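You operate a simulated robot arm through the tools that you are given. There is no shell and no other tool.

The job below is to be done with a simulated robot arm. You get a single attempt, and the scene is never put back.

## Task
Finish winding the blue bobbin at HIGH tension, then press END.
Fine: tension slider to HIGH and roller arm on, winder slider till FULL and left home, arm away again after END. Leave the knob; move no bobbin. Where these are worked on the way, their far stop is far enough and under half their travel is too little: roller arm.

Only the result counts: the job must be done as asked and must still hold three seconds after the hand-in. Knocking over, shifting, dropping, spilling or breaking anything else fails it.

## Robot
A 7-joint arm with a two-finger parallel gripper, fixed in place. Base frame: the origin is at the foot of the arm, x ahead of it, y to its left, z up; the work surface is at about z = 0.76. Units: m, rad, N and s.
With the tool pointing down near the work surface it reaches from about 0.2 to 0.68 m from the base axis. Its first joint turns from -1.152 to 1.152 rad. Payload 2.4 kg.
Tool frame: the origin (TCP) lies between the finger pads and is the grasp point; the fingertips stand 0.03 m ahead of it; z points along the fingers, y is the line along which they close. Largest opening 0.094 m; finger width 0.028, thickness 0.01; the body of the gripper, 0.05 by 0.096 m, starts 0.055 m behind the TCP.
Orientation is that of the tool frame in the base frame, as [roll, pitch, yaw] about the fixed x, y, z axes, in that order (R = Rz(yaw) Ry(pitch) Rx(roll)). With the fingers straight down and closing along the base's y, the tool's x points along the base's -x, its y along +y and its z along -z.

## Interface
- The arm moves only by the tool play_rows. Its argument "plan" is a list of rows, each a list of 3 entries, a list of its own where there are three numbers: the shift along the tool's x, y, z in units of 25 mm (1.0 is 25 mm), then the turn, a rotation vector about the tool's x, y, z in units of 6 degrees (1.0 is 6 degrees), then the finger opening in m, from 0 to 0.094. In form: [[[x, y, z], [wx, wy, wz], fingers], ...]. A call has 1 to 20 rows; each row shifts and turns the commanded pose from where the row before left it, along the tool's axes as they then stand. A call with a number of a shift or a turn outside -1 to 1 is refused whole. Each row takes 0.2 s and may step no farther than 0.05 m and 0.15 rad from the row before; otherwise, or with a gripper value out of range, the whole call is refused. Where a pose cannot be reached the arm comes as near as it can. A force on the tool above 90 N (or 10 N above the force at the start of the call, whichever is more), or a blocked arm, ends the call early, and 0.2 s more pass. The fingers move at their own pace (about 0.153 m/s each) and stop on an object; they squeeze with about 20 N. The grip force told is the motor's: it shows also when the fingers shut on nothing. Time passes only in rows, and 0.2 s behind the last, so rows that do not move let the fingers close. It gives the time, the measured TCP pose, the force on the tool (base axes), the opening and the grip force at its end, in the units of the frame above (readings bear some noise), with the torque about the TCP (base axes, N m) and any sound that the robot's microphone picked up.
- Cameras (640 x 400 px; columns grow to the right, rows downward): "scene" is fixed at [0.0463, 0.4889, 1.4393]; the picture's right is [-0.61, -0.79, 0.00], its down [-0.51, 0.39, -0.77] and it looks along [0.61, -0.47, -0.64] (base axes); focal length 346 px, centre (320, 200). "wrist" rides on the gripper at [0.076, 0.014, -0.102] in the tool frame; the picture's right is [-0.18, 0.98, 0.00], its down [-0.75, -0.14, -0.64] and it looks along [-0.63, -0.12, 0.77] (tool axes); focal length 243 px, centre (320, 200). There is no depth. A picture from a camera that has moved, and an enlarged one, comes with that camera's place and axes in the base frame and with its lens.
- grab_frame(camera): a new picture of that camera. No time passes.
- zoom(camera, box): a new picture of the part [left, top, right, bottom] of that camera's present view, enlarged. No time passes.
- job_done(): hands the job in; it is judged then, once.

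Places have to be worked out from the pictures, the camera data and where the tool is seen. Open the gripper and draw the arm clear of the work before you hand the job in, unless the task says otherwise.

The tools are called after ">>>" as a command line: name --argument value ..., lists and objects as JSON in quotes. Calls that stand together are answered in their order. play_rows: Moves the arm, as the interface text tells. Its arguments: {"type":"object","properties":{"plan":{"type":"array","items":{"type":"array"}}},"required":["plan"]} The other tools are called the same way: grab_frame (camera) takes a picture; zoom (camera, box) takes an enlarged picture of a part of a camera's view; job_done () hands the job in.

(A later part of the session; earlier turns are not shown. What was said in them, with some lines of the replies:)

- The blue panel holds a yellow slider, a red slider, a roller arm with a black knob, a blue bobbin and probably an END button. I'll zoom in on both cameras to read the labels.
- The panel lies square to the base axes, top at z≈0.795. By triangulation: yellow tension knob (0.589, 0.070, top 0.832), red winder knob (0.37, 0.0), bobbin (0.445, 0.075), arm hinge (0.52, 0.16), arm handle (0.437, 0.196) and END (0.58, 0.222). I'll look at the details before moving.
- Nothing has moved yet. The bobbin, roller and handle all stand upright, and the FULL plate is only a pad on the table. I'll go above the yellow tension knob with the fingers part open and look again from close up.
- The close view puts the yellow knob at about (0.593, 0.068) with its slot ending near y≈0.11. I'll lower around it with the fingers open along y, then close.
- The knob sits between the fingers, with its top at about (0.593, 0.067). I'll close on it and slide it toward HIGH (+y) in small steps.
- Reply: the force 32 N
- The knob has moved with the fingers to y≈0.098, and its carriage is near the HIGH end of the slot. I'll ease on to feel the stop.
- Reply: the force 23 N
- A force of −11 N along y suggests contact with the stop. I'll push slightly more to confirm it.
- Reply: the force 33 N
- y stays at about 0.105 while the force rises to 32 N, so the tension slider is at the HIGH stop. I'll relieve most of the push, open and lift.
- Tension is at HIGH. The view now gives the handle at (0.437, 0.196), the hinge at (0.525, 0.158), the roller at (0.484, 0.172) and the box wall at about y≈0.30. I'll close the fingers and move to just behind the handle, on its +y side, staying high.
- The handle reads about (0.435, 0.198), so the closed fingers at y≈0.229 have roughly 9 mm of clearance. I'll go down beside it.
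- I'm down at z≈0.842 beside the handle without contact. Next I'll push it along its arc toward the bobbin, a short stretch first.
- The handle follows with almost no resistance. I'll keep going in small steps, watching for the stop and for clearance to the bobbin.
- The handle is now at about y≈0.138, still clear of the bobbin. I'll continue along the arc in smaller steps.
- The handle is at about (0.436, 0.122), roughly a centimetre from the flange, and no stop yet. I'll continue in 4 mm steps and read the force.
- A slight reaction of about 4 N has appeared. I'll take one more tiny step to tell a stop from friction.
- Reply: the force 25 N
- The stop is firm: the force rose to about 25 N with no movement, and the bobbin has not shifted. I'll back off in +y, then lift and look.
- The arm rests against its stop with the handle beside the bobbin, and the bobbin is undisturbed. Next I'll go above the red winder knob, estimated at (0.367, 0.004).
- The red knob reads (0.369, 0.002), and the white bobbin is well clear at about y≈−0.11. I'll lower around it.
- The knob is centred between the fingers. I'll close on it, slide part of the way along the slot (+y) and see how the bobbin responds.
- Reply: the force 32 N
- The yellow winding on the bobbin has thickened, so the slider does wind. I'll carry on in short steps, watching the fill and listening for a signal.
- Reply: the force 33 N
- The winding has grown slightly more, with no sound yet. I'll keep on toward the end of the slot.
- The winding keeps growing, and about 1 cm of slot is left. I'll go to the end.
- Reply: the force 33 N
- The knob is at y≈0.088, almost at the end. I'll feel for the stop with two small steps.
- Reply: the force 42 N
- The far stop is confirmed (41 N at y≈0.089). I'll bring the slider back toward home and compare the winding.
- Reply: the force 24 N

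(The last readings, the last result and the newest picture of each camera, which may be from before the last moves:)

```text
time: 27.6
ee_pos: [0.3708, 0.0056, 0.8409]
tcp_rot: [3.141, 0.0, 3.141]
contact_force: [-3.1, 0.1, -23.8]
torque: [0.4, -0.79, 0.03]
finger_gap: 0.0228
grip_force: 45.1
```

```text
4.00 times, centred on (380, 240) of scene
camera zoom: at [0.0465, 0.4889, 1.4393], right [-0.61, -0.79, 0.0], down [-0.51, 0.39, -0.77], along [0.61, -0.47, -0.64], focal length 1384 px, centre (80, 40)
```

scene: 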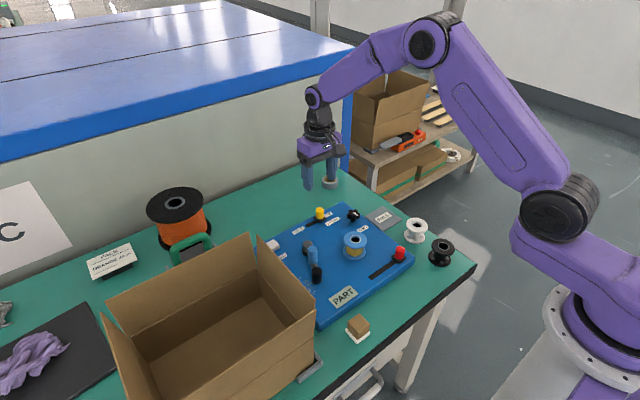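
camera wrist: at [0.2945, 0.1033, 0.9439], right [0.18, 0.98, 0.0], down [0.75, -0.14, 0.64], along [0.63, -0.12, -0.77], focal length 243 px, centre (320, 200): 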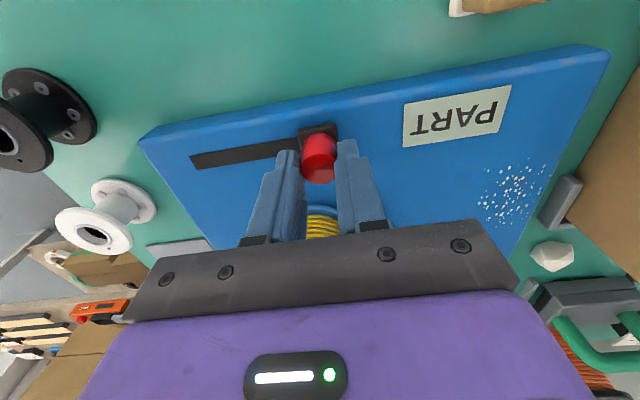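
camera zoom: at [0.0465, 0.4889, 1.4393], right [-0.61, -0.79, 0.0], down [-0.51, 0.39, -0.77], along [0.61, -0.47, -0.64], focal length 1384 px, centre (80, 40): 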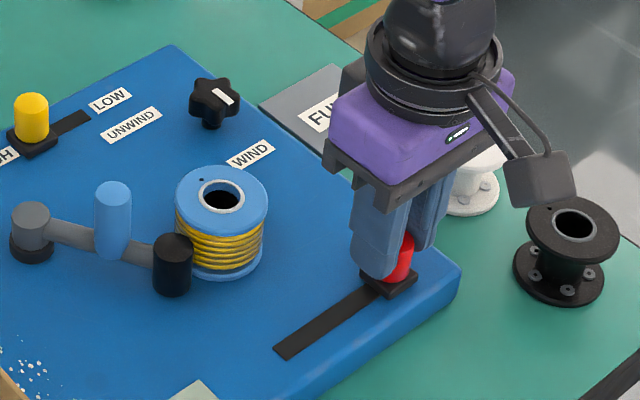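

The winding nearly reaches the flange edge and did not unwind on the way back. I'll seat the slider at its home stop and look very closely at the bobbin.

>>> play_rows --plan '[[[0, -0.15, 0], [0, 0, 0], 0.0], [[0, -0.1, 0], [0, 0, 0], 0.0]]'

>>> zoom --camera "scene" --box '[338, 230, 370, 262]'

>>> grab_frame --camera "wrist"

>>> grab_frame --camera "scene"

```text
time: 28.2
ee_pos: [0.3699, 0.0006, 0.841]
tcp_rot: [-3.141, -0.001, -3.141]
contact_force: [0.4, 3.4, -32.1]
torque: [0.41, -0.13, 0.02]
finger_gap: 0.0226
grip_force: 44.8
```

```text
12.50 times, centred on (354, 246) of scene
camera zoom: at [0.0467, 0.489, 1.4393], right [-0.61, -0.79, 0.0], down [-0.51, 0.39, -0.77], along [0.61, -0.47, -0.64], focal length 4326 px, centre (-105, -375)
```

zoom: 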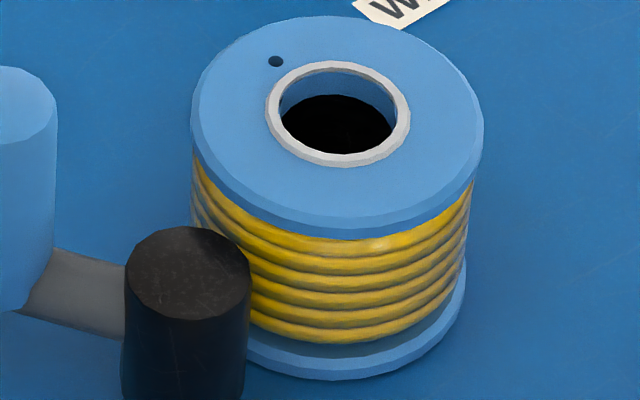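

```text
taken
camera wrist: at [0.2948, 0.0151, 0.9434], right [0.18, 0.98, 0.0], down [0.75, -0.14, 0.64], along [0.63, -0.12, -0.77], focal length 243 px, centre (320, 200)
```

wrist: 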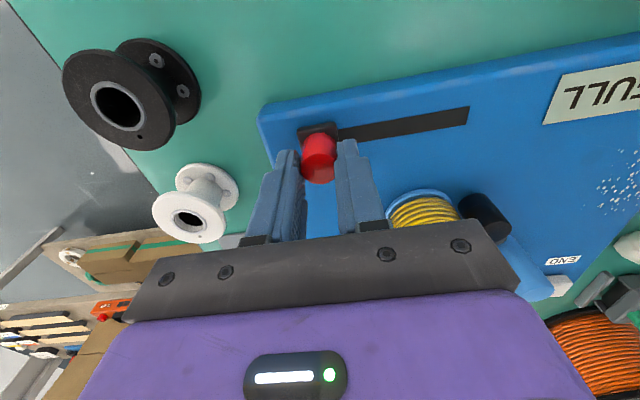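

```text
taken
```

scene: 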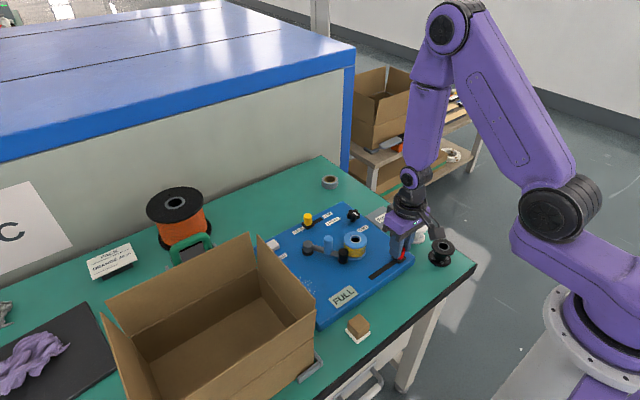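

The panel sign has changed from PART to FULL. I'll confirm the home stop with one tiny push, then release and lift.

>>> play_rows --plan '[[[0, -0.12, 0], [0, 0, 0], 0.0], [[0, 0, 0], [0, 0, 0], 0.0]]'

>>> zoom --camera "scene" --box '[300, 230, 440, 310]'

```text
time: 28.8
ee_pos: [0.3693, -0.0016, 0.8405]
tcp_rot: [-3.139, 0.001, -3.133]
contact_force: [3.8, 38.2, -24.5]
torque: [1.27, 0.32, -0.09]
finger_gap: 0.0225
grip_force: 45.3
```

```text
4.57 times, centred on (370, 270) of scene
camera zoom: at [0.0467, 0.4898, 1.439], right [-0.61, -0.79, 0.0], down [-0.51, 0.39, -0.77], along [0.61, -0.47, -0.64], focal length 1582 px, centre (91, -120)
```

zoom: 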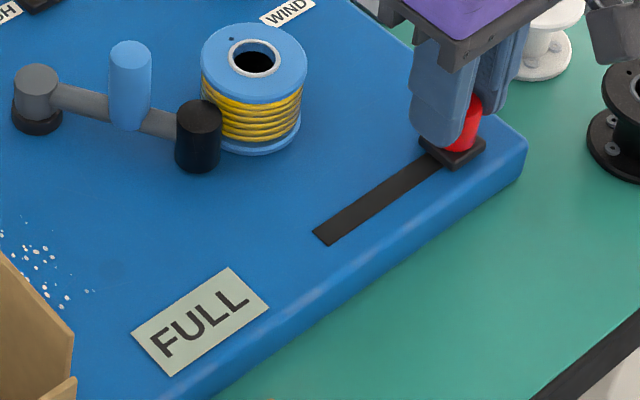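

The slider is firmly at its home stop (38 N) and the sign reads FULL. I'll ease off, open, lift, and head for the END button with the fingers closed.

>>> play_rows --plan '[[[0, 0.12, 0], [0, 0, 0], 0.0], [[0, 0, 0], [0, 0, 0], 0.06], [[0, 0, 0], [0, 0, 0], 0.06], [[0, 0, -0.5], [0, 0, 0], 0.06], [[0, 0, -0.9], [0, 0, 0], 0.06], [[0, 0, -0.9], [0, 0, 0], 0.06], [[0, 0, -0.9], [0, 0, 0], 0.06], [[0, 0, -0.9], [0, 0, 0], 0.06], [[0, 0, -0.5], [0, 0, 0], 0.06]]'

>>> play_rows --plan '[[[-0.83, 0.86, 0], [0, 0, 0], 0.0], [[-0.83, 0.86, 0], [0, 0, 0], 0.0], [[-0.83, 0.86, 0], [0, 0, 0], 0.0], [[-0.83, 0.86, 0], [0, 0, 0], 0.0], [[-0.83, 0.86, 0], [0, 0, 0], 0.0], [[-0.83, 0.86, 0], [0, 0, 0], 0.0], [[-0.83, 0.86, 0], [0, 0, 0], 0.0], [[-0.83, 0.86, 0], [0, 0, 0], 0.0], [[-0.83, 0.86, 0], [0, 0, 0], 0.0], [[-0.83, 0.86, 0], [0, 0, 0], 0.0], [[0, 0, 0], [0, 0, 0], 0.0]]'

>>> grab_frame --camera "wrist"

>>> zoom --camera "scene" --box '[220, 150, 440, 310]'

```text
time: 30.8
ee_pos: [0.3687, -0.0014, 0.9555]
tcp_rot: [3.142, -0.001, -3.141]
contact_force: [0.4, -0.5, 0.3]
torque: [-0.01, -0.04, 0.01]
finger_gap: 0.0599
grip_force: 0.0
```

```text
time: 33.2
ee_pos: [0.5785, 0.2154, 0.9562]
tcp_rot: [-3.14, 0.001, -3.142]
contact_force: [0.1, 0.0, -0.7]
torque: [0.03, -0.02, -0.02]
finger_gap: 0.0001
grip_force: 20.3
```

```text
taken
camera wrist: at [0.5033, 0.2305, 1.0588], right [0.18, 0.98, 0.0], down [0.75, -0.14, 0.64], along [0.63, -0.12, -0.77], focal length 243 px, centre (320, 200)
```

wrist: 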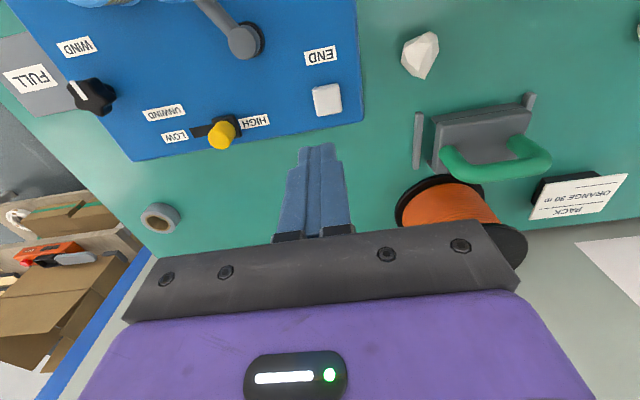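

```text
2.50 times, centred on (330, 230) of scene
camera zoom: at [0.0463, 0.4889, 1.4393], right [-0.61, -0.79, 0.0], down [-0.51, 0.39, -0.77], along [0.61, -0.47, -0.64], focal length 865 px, centre (295, 125)
```

zoom: 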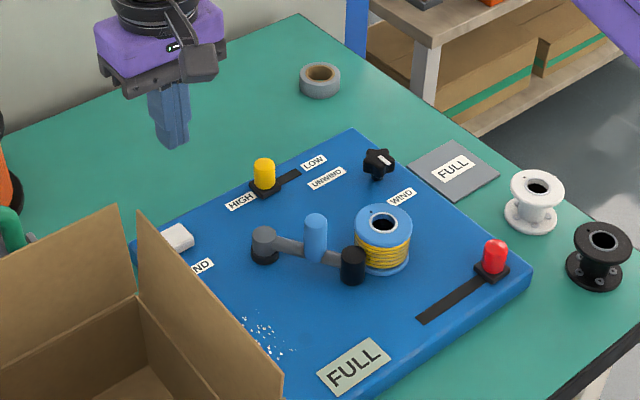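

END reads (0.581, 0.2235) with its top at about z≈0.808 from both cameras. I'll centre over it, come down to just above, then press in small steps.

>>> play_rows --plan '[[[-0.1, 0.32, 0.5], [0, 0, 0], 0.0], [[0, 0, 0.9], [0, 0, 0], 0.0], [[0, 0, 0.9], [0, 0, 0], 0.0], [[0, 0, 0.9], [0, 0, 0], 0.0], [[0, 0, 0.7], [0, 0, 0], 0.0], [[0, 0, 0.4], [0, 0, 0], 0.0], [[0, 0, 0], [0, 0, 0], 0.0]]'

>>> grab_frame --camera "wrist"

>>> zoom --camera "scene" --box '[220, 180, 340, 270]'

```text
time: 34.8
ee_pos: [0.58, 0.2215, 0.8482]
tcp_rot: [3.142, 0.001, 3.141]
contact_force: [-0.3, 0.3, -0.4]
torque: [0.0, 0.01, 0.0]
finger_gap: 0.0001
grip_force: 19.7
```

```text
taken
camera wrist: at [0.5049, 0.2368, 0.9507], right [0.18, 0.98, 0.0], down [0.75, -0.14, 0.64], along [0.63, -0.12, -0.77], focal length 243 px, centre (320, 200)
```

wrist: 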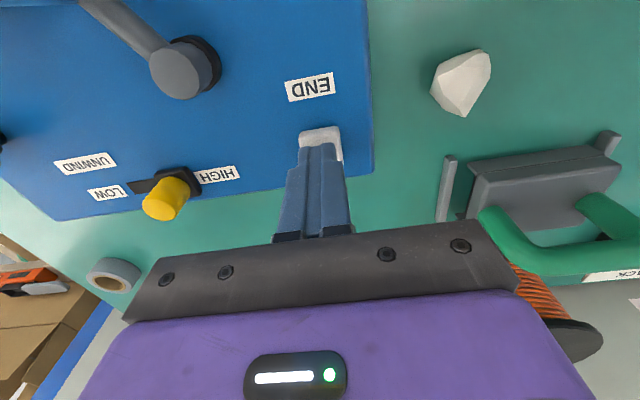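

```text
4.44 times, centred on (280, 225) of scene
camera zoom: at [0.0463, 0.4889, 1.4393], right [-0.61, -0.79, 0.0], down [-0.51, 0.39, -0.77], along [0.61, -0.47, -0.64], focal length 1538 px, centre (498, 89)
```

zoom: 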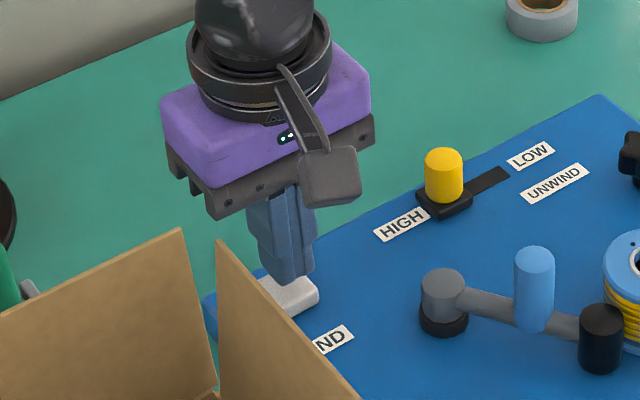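

The fingertips are about 1 cm above the END button, over its middle. I'll press down slowly.

>>> play_rows --plan '[[[0, 0, 0.2], [0, 0, 0], 0.0], [[0, 0, 0.15], [0, 0, 0], 0.0], [[0, 0, 0.12], [0, 0, 0], 0.0]]'

>>> zoom --camera "scene" --box '[250, 220, 370, 310]'

```text
time: 35.6
ee_pos: [0.5811, 0.2224, 0.8352]
tcp_rot: [-3.141, -0.002, 3.142]
contact_force: [0.0, 0.3, -0.1]
torque: [0.0, -0.01, 0.01]
finger_gap: 0.0001
grip_force: 19.8
```

```text
4.44 times, centred on (310, 265) of scene
camera zoom: at [0.0463, 0.4889, 1.4393], right [-0.61, -0.79, 0.0], down [-0.51, 0.39, -0.77], along [0.61, -0.47, -0.64], focal length 1538 px, centre (364, -89)
```

zoom: 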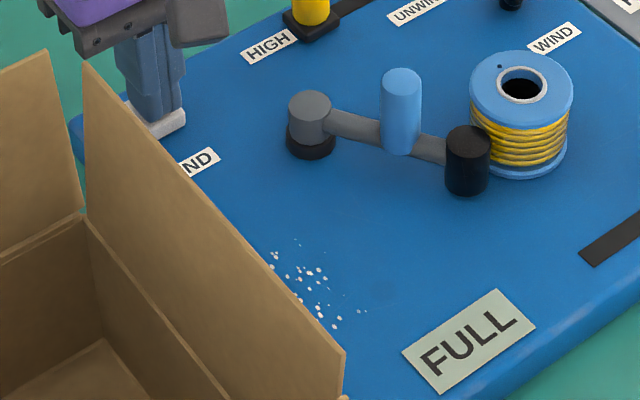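

No contact yet with the tips at z≈0.805. I'll keep pressing in 2–3 mm steps.

>>> play_rows --plan '[[[0, 0, 0.1], [0, 0, 0], 0.0], [[0, 0, 0.1], [0, 0, 0], 0.0]]'

>>> zoom --camera "scene" --box '[250, 200, 370, 310]'

```text
time: 36.2
ee_pos: [0.5807, 0.2221, 0.8327]
tcp_rot: [3.141, 0.001, 3.141]
contact_force: [0.6, 0.3, 0.7]
torque: [-0.01, 0.02, -0.03]
finger_gap: 0.0
grip_force: 20.3
```

```text
3.64 times, centred on (310, 255) of scene
camera zoom: at [0.0463, 0.4889, 1.4393], right [-0.61, -0.79, 0.0], down [-0.51, 0.39, -0.77], along [0.61, -0.47, -0.64], focal length 1258 px, centre (356, 0)
```

zoom: 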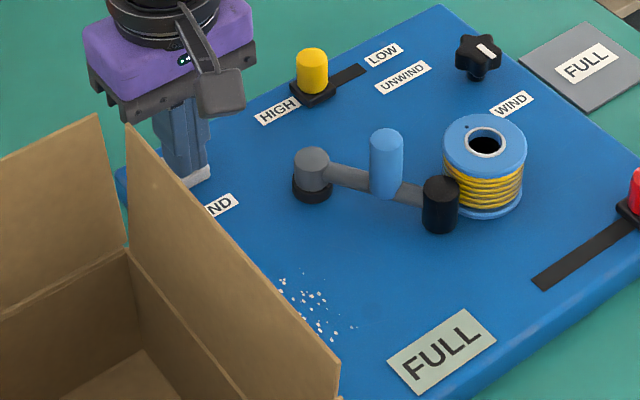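

Still no force. I'll continue down gently.

>>> play_rows --plan '[[[0, 0, 0.1], [0, 0, 0], 0.0], [[0, 0, 0.1], [0, 0, 0], 0.0]]'

>>> zoom --camera "scene" --box '[250, 200, 370, 310]'

```text
time: 36.8
ee_pos: [0.5804, 0.2227, 0.8284]
tcp_rot: [-3.141, 0.001, -3.141]
contact_force: [-1.3, -1.9, 5.6]
torque: [-0.04, 0.04, -0.01]
finger_gap: 0.0
grip_force: 20.2
heard: click
```

```text
3.64 times, centred on (310, 255) of scene
camera zoom: at [0.0462, 0.4888, 1.4394], right [-0.61, -0.79, 0.0], down [-0.51, 0.39, -0.77], along [0.61, -0.47, -0.64], focal length 1258 px, centre (356, 0)
```

zoom: 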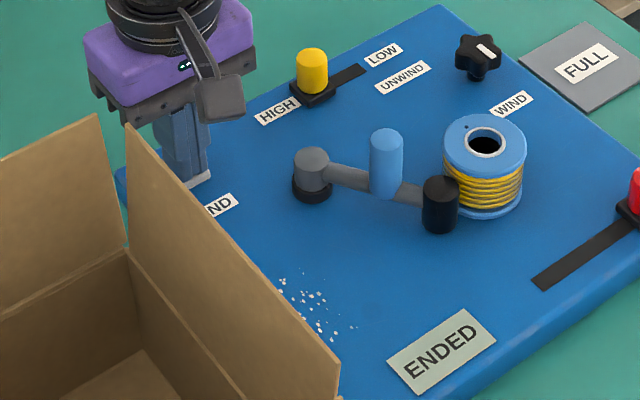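

END clicked and the sign now reads ENDED. I'll lift and go to the bobbin side of the arm, above (0.489, 0.104), where the roller can be pushed without coming near the bobbin.

>>> play_rows --plan '[[[0, 0, -0.4], [0, 0, 0], 0.0], [[0, 0, -0.9], [0, 0, 0], 0.0], [[0, 0, -0.9], [0, 0, 0], 0.0], [[0, 0, -0.9], [0, 0, 0], 0.0], [[0, 0, -0.9], [0, 0, 0], 0.0], [[0, 0, -0.9], [0, 0, 0], 0.0], [[0.61, -0.79, 0], [0, 0, 0], 0.0], [[0.61, -0.79, 0], [0, 0, 0], 0.0], [[0.61, -0.79, 0], [0, 0, 0], 0.0], [[0.61, -0.79, 0], [0, 0, 0], 0.0], [[0.61, -0.79, 0], [0, 0, 0], 0.0], [[0.61, -0.79, 0], [0, 0, 0], 0.0], [[0, 0, 0], [0, 0, 0], 0.0]]'

>>> grab_frame --camera "wrist"

>>> zoom --camera "scene" --box '[250, 180, 420, 300]'

```text
time: 39.6
ee_pos: [0.4911, 0.1039, 0.9496]
tcp_rot: [-3.141, 0.0, 3.14]
contact_force: [0.4, -0.4, -0.3]
torque: [-0.02, 0.02, 0.01]
finger_gap: 0.0
grip_force: 19.9
```

```text
taken
camera wrist: at [0.415, 0.119, 1.0524], right [0.18, 0.98, 0.0], down [0.75, -0.14, 0.64], along [0.63, -0.12, -0.77], focal length 243 px, centre (320, 200)
```

wrist: 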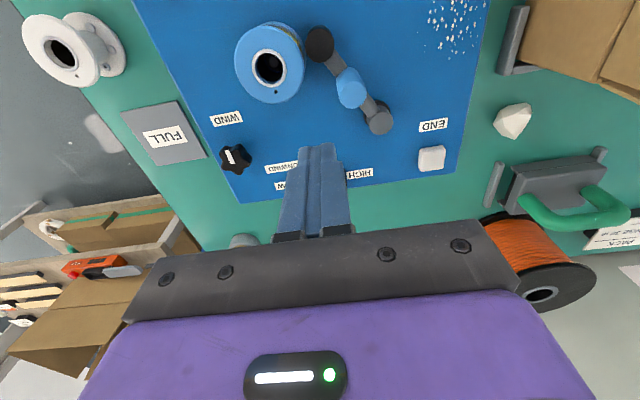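

```text
3.33 times, centred on (335, 240) of scene
camera zoom: at [0.0463, 0.4889, 1.4393], right [-0.61, -0.79, 0.0], down [-0.51, 0.39, -0.77], along [0.61, -0.47, -0.64], focal length 1154 px, centre (270, 67)
```

zoom: 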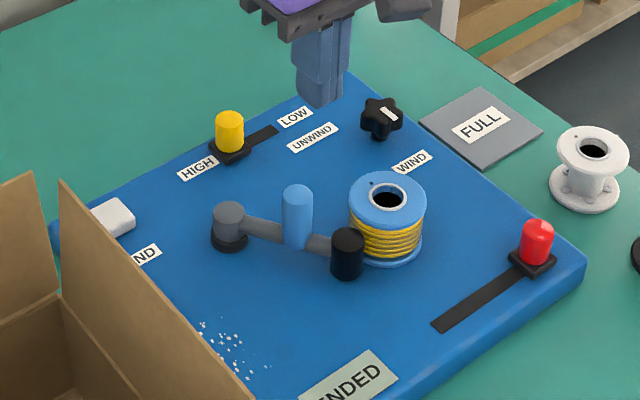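

Fresh readings agree: roller at (0.474, 0.133) and bobbin at (0.449, 0.072) with radius about 0.027. At (0.491, 0.104) the fingers clear both by about 8 mm, so I'll go straight down.

>>> play_rows --plan '[[[0, 0, 0.8], [0, 0, 0], 0.0], [[0, 0, 0.8], [0, 0, 0], 0.0], [[0, 0, 0.8], [0, 0, 0], 0.0], [[0, 0, 0.7], [0, 0, 0], 0.0], [[0, 0, 0.6], [0, 0, 0], 0.0], [[0, 0, 0.6], [0, 0, 0], 0.0], [[0, 0, 0], [0, 0, 0], 0.0]]'

>>> zoom --camera "scene" --box '[280, 200, 400, 290]'

>>> grab_frame --camera "wrist"

```text
time: 41.2
ee_pos: [0.4899, 0.1048, 0.8417]
tcp_rot: [-3.142, 0.0, 3.141]
contact_force: [-0.4, 0.1, -0.4]
torque: [-0.02, 0.02, -0.01]
finger_gap: 0.0
grip_force: 20.0
```

```text
4.44 times, centred on (340, 245) of scene
camera zoom: at [0.0463, 0.4889, 1.4393], right [-0.61, -0.79, 0.0], down [-0.51, 0.39, -0.77], along [0.61, -0.47, -0.64], focal length 1538 px, centre (231, 0)
```

zoom: 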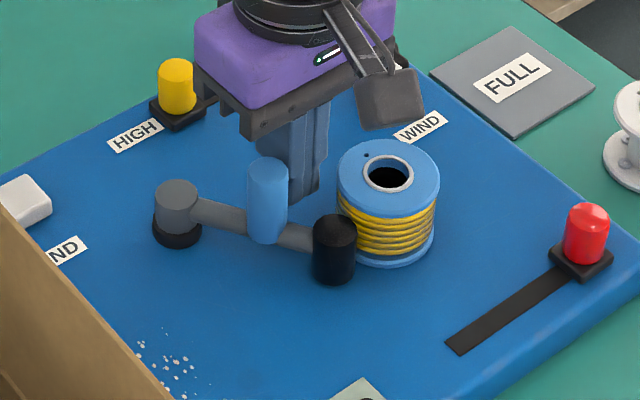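

```text
taken
camera wrist: at [0.4142, 0.1203, 0.9445], right [0.18, 0.98, 0.0], down [0.75, -0.14, 0.64], along [0.63, -0.12, -0.77], focal length 243 px, centre (320, 200)
```

wrist: 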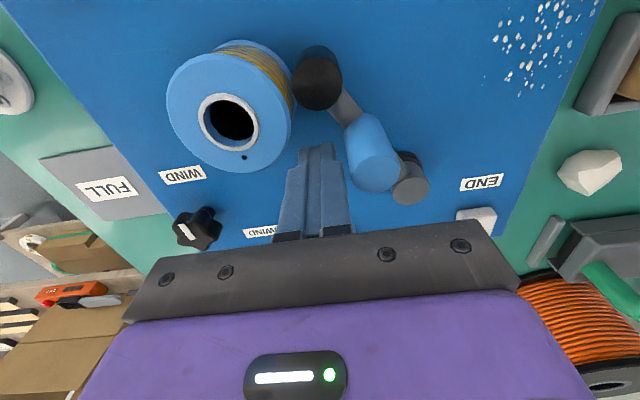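

The fingers are beside the roller, clear of the bobbin. I'll push the roller away toward +y along its arc.

>>> play_rows --plan '[[[0.08, 0.4, 0], [0, 0, 0], 0.0], [[0.12, 0.32, 0], [0, 0, 0], 0.0], [[0.16, 0.28, 0], [0, 0, 0], 0.0], [[0.12, 0.28, 0], [0, 0, 0], 0.0]]'

>>> zoom --camera "scene" --box '[280, 200, 400, 290]'

>>> grab_frame --camera "wrist"

```text
time: 42.2
ee_pos: [0.4775, 0.1367, 0.8417]
tcp_rot: [3.141, -0.001, -3.141]
contact_force: [-0.3, -0.5, -0.1]
torque: [0.0, -0.01, -0.01]
finger_gap: 0.0
grip_force: 19.8
```

```text
4.44 times, centred on (340, 245) of scene
camera zoom: at [0.0464, 0.4889, 1.4394], right [-0.61, -0.79, 0.0], down [-0.51, 0.39, -0.77], along [0.61, -0.47, -0.64], focal length 1538 px, centre (231, 0)
```

zoom: 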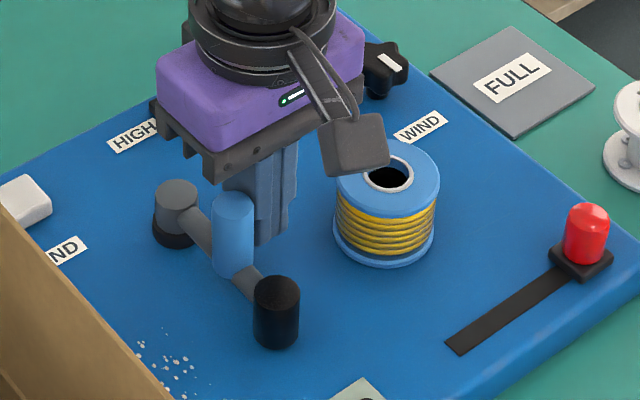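

```text
taken
camera wrist: at [0.4023, 0.1519, 0.9442], right [0.18, 0.98, 0.0], down [0.75, -0.14, 0.64], along [0.63, -0.12, -0.77], focal length 243 px, centre (320, 200)
```

wrist: 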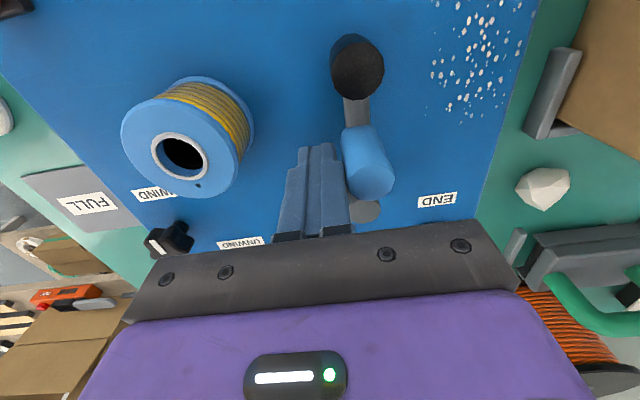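

The arm is swinging back and is about halfway. I'll keep pushing until I feel the away stop, near y≈0.159 for the tool.

>>> play_rows --plan '[[[0.06, 0.28, 0], [0, 0, 0], 0.0], [[0.04, 0.28, 0], [0, 0, 0], 0.0], [[0.02, 0.2, 0], [0, 0, 0], 0.0], [[0, 0.12, 0], [0, 0, 0], 0.0]]'

>>> zoom --camera "scene" --box '[250, 200, 370, 290]'

>>> grab_frame --camera "wrist"

```text
time: 43.2
ee_pos: [0.4741, 0.1554, 0.8419]
tcp_rot: [-3.14, -0.001, 3.138]
contact_force: [0.9, -13.8, -0.2]
torque: [0.08, -0.01, 0.01]
finger_gap: 0.0
grip_force: 20.2
```

```text
4.44 times, centred on (310, 245) of scene
camera zoom: at [0.0464, 0.4886, 1.4395], right [-0.61, -0.79, 0.0], down [-0.51, 0.39, -0.77], along [0.61, -0.47, -0.64], focal length 1538 px, centre (364, 0)
```

zoom: 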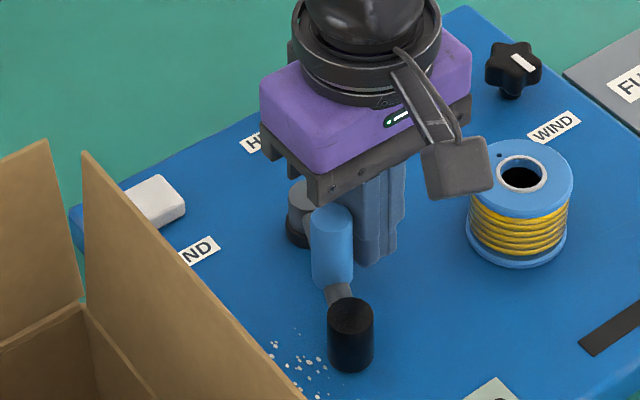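

```text
taken
camera wrist: at [0.3996, 0.1713, 0.9443], right [0.19, 0.98, 0.0], down [0.75, -0.14, 0.64], along [0.63, -0.12, -0.77], focal length 243 px, centre (320, 200)
```

wrist: 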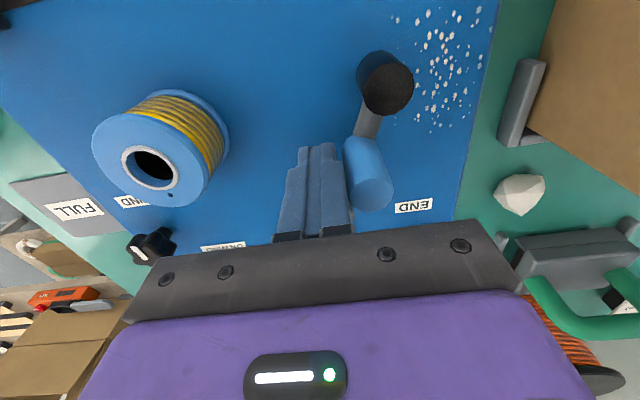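

A force of −13.8 N and the handle back at exactly its starting picture position mean the arm is at the away stop. I'll back off in −y, lift, open and draw clear.

>>> play_rows --plan '[[[0, -0.3, 0], [0, 0, 0], 0.0], [[0, -0.2, 0], [0, 0, 0], 0.0], [[0, 0, -0.5], [0, 0, 0], 0.0], [[0, 0, -0.9], [0, 0, 0], 0.0], [[0, 0, -0.9], [0, 0, 0], 0.0], [[0, 0, -0.9], [0, 0, 0], 0.0], [[0, 0, -0.9], [0, 0, 0], 0.0], [[0, 0, -0.9], [0, 0, 0], 0.0], [[0, 0, -0.9], [0, 0, 0], 0.0], [[0, 0, -0.9], [0, 0, 0], 0.0], [[0.8, -0.3, -0.9], [0, 0, 0], 0.05], [[0.8, -0.3, -0.9], [0, 0, 0], 0.08], [[0.8, -0.3, -0.9], [0, 0, 0], 0.08], [[0.8, -0.3, 0], [0, 0, 0], 0.08], [[0.8, -0.3, 0], [0, 0, 0], 0.08], [[0.8, -0.3, 0], [0, 0, 0], 0.08], [[0, 0, 0], [0, 0, 0], 0.08]]'

>>> grab_frame --camera "scene"

>>> zoom --camera "scene" --box '[240, 190, 460, 330]'

>>> grab_frame --camera "wrist"

```text
time: 46.8
ee_pos: [0.3545, 0.0999, 1.0794]
tcp_rot: [-3.14, -0.001, 3.141]
contact_force: [-0.4, 0.1, 1.0]
torque: [-0.01, 0.0, 0.01]
finger_gap: 0.0799
grip_force: 0.0
```

```text
taken
```

scene: 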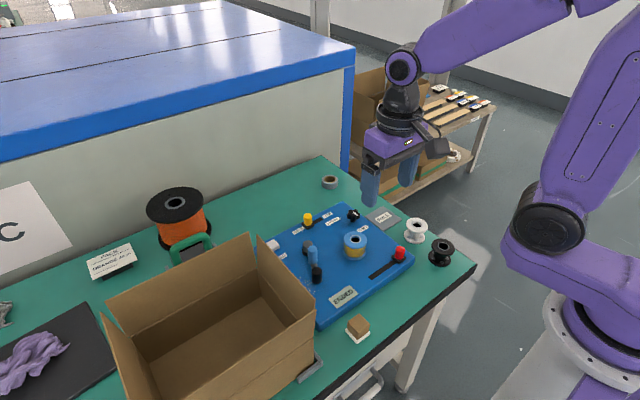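

```text
2.86 times, centred on (350, 260) of scene
camera zoom: at [0.0463, 0.4889, 1.4393], right [-0.61, -0.79, 0.0], down [-0.51, 0.39, -0.77], along [0.61, -0.47, -0.64], focal length 989 px, centre (234, 29)
```

zoom: 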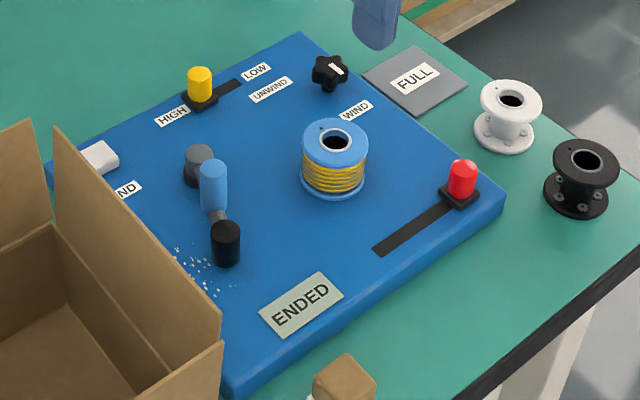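

```text
taken
camera wrist: at [0.2788, 0.1158, 1.181], right [0.18, 0.98, 0.0], down [0.75, -0.14, 0.64], along [0.63, -0.12, -0.77], focal length 243 px, centre (320, 200)
```

wrist: 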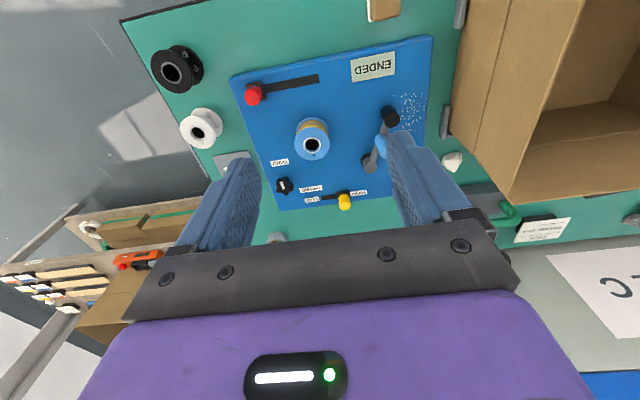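

The sign reads ENDED. Tension is at HIGH, the winder slider is home, the roller arm is away, and the knob and bobbins are untouched. The arm is clear and the gripper is open, so I'm handing the job in.

>>> job_done

```text
The job is handed in.
```

The blue bobbin is wound to FULL at HIGH tension and END has been pressed. The job is handed in; the hand-in gave no verdict.

- **Tension:** the yellow slider is against its HIGH stop.
- **Winding:** the roller arm was swung to its far stop beside the bobbin. One full stroke of the winder slider and back changed the panel sign from PART to FULL. The slider is left against its home stop.
- **END:** the button clicked and the sign now reads ENDED.
- **Roller arm:** it was swung away again after END, back to its starting position at the away stop.

The knob and the other bobbins look untouched in the last pictures. I never gripped or pushed the blue bobbin, and it reads in the same place as before. The gripper is open and the arm is clear of the work.
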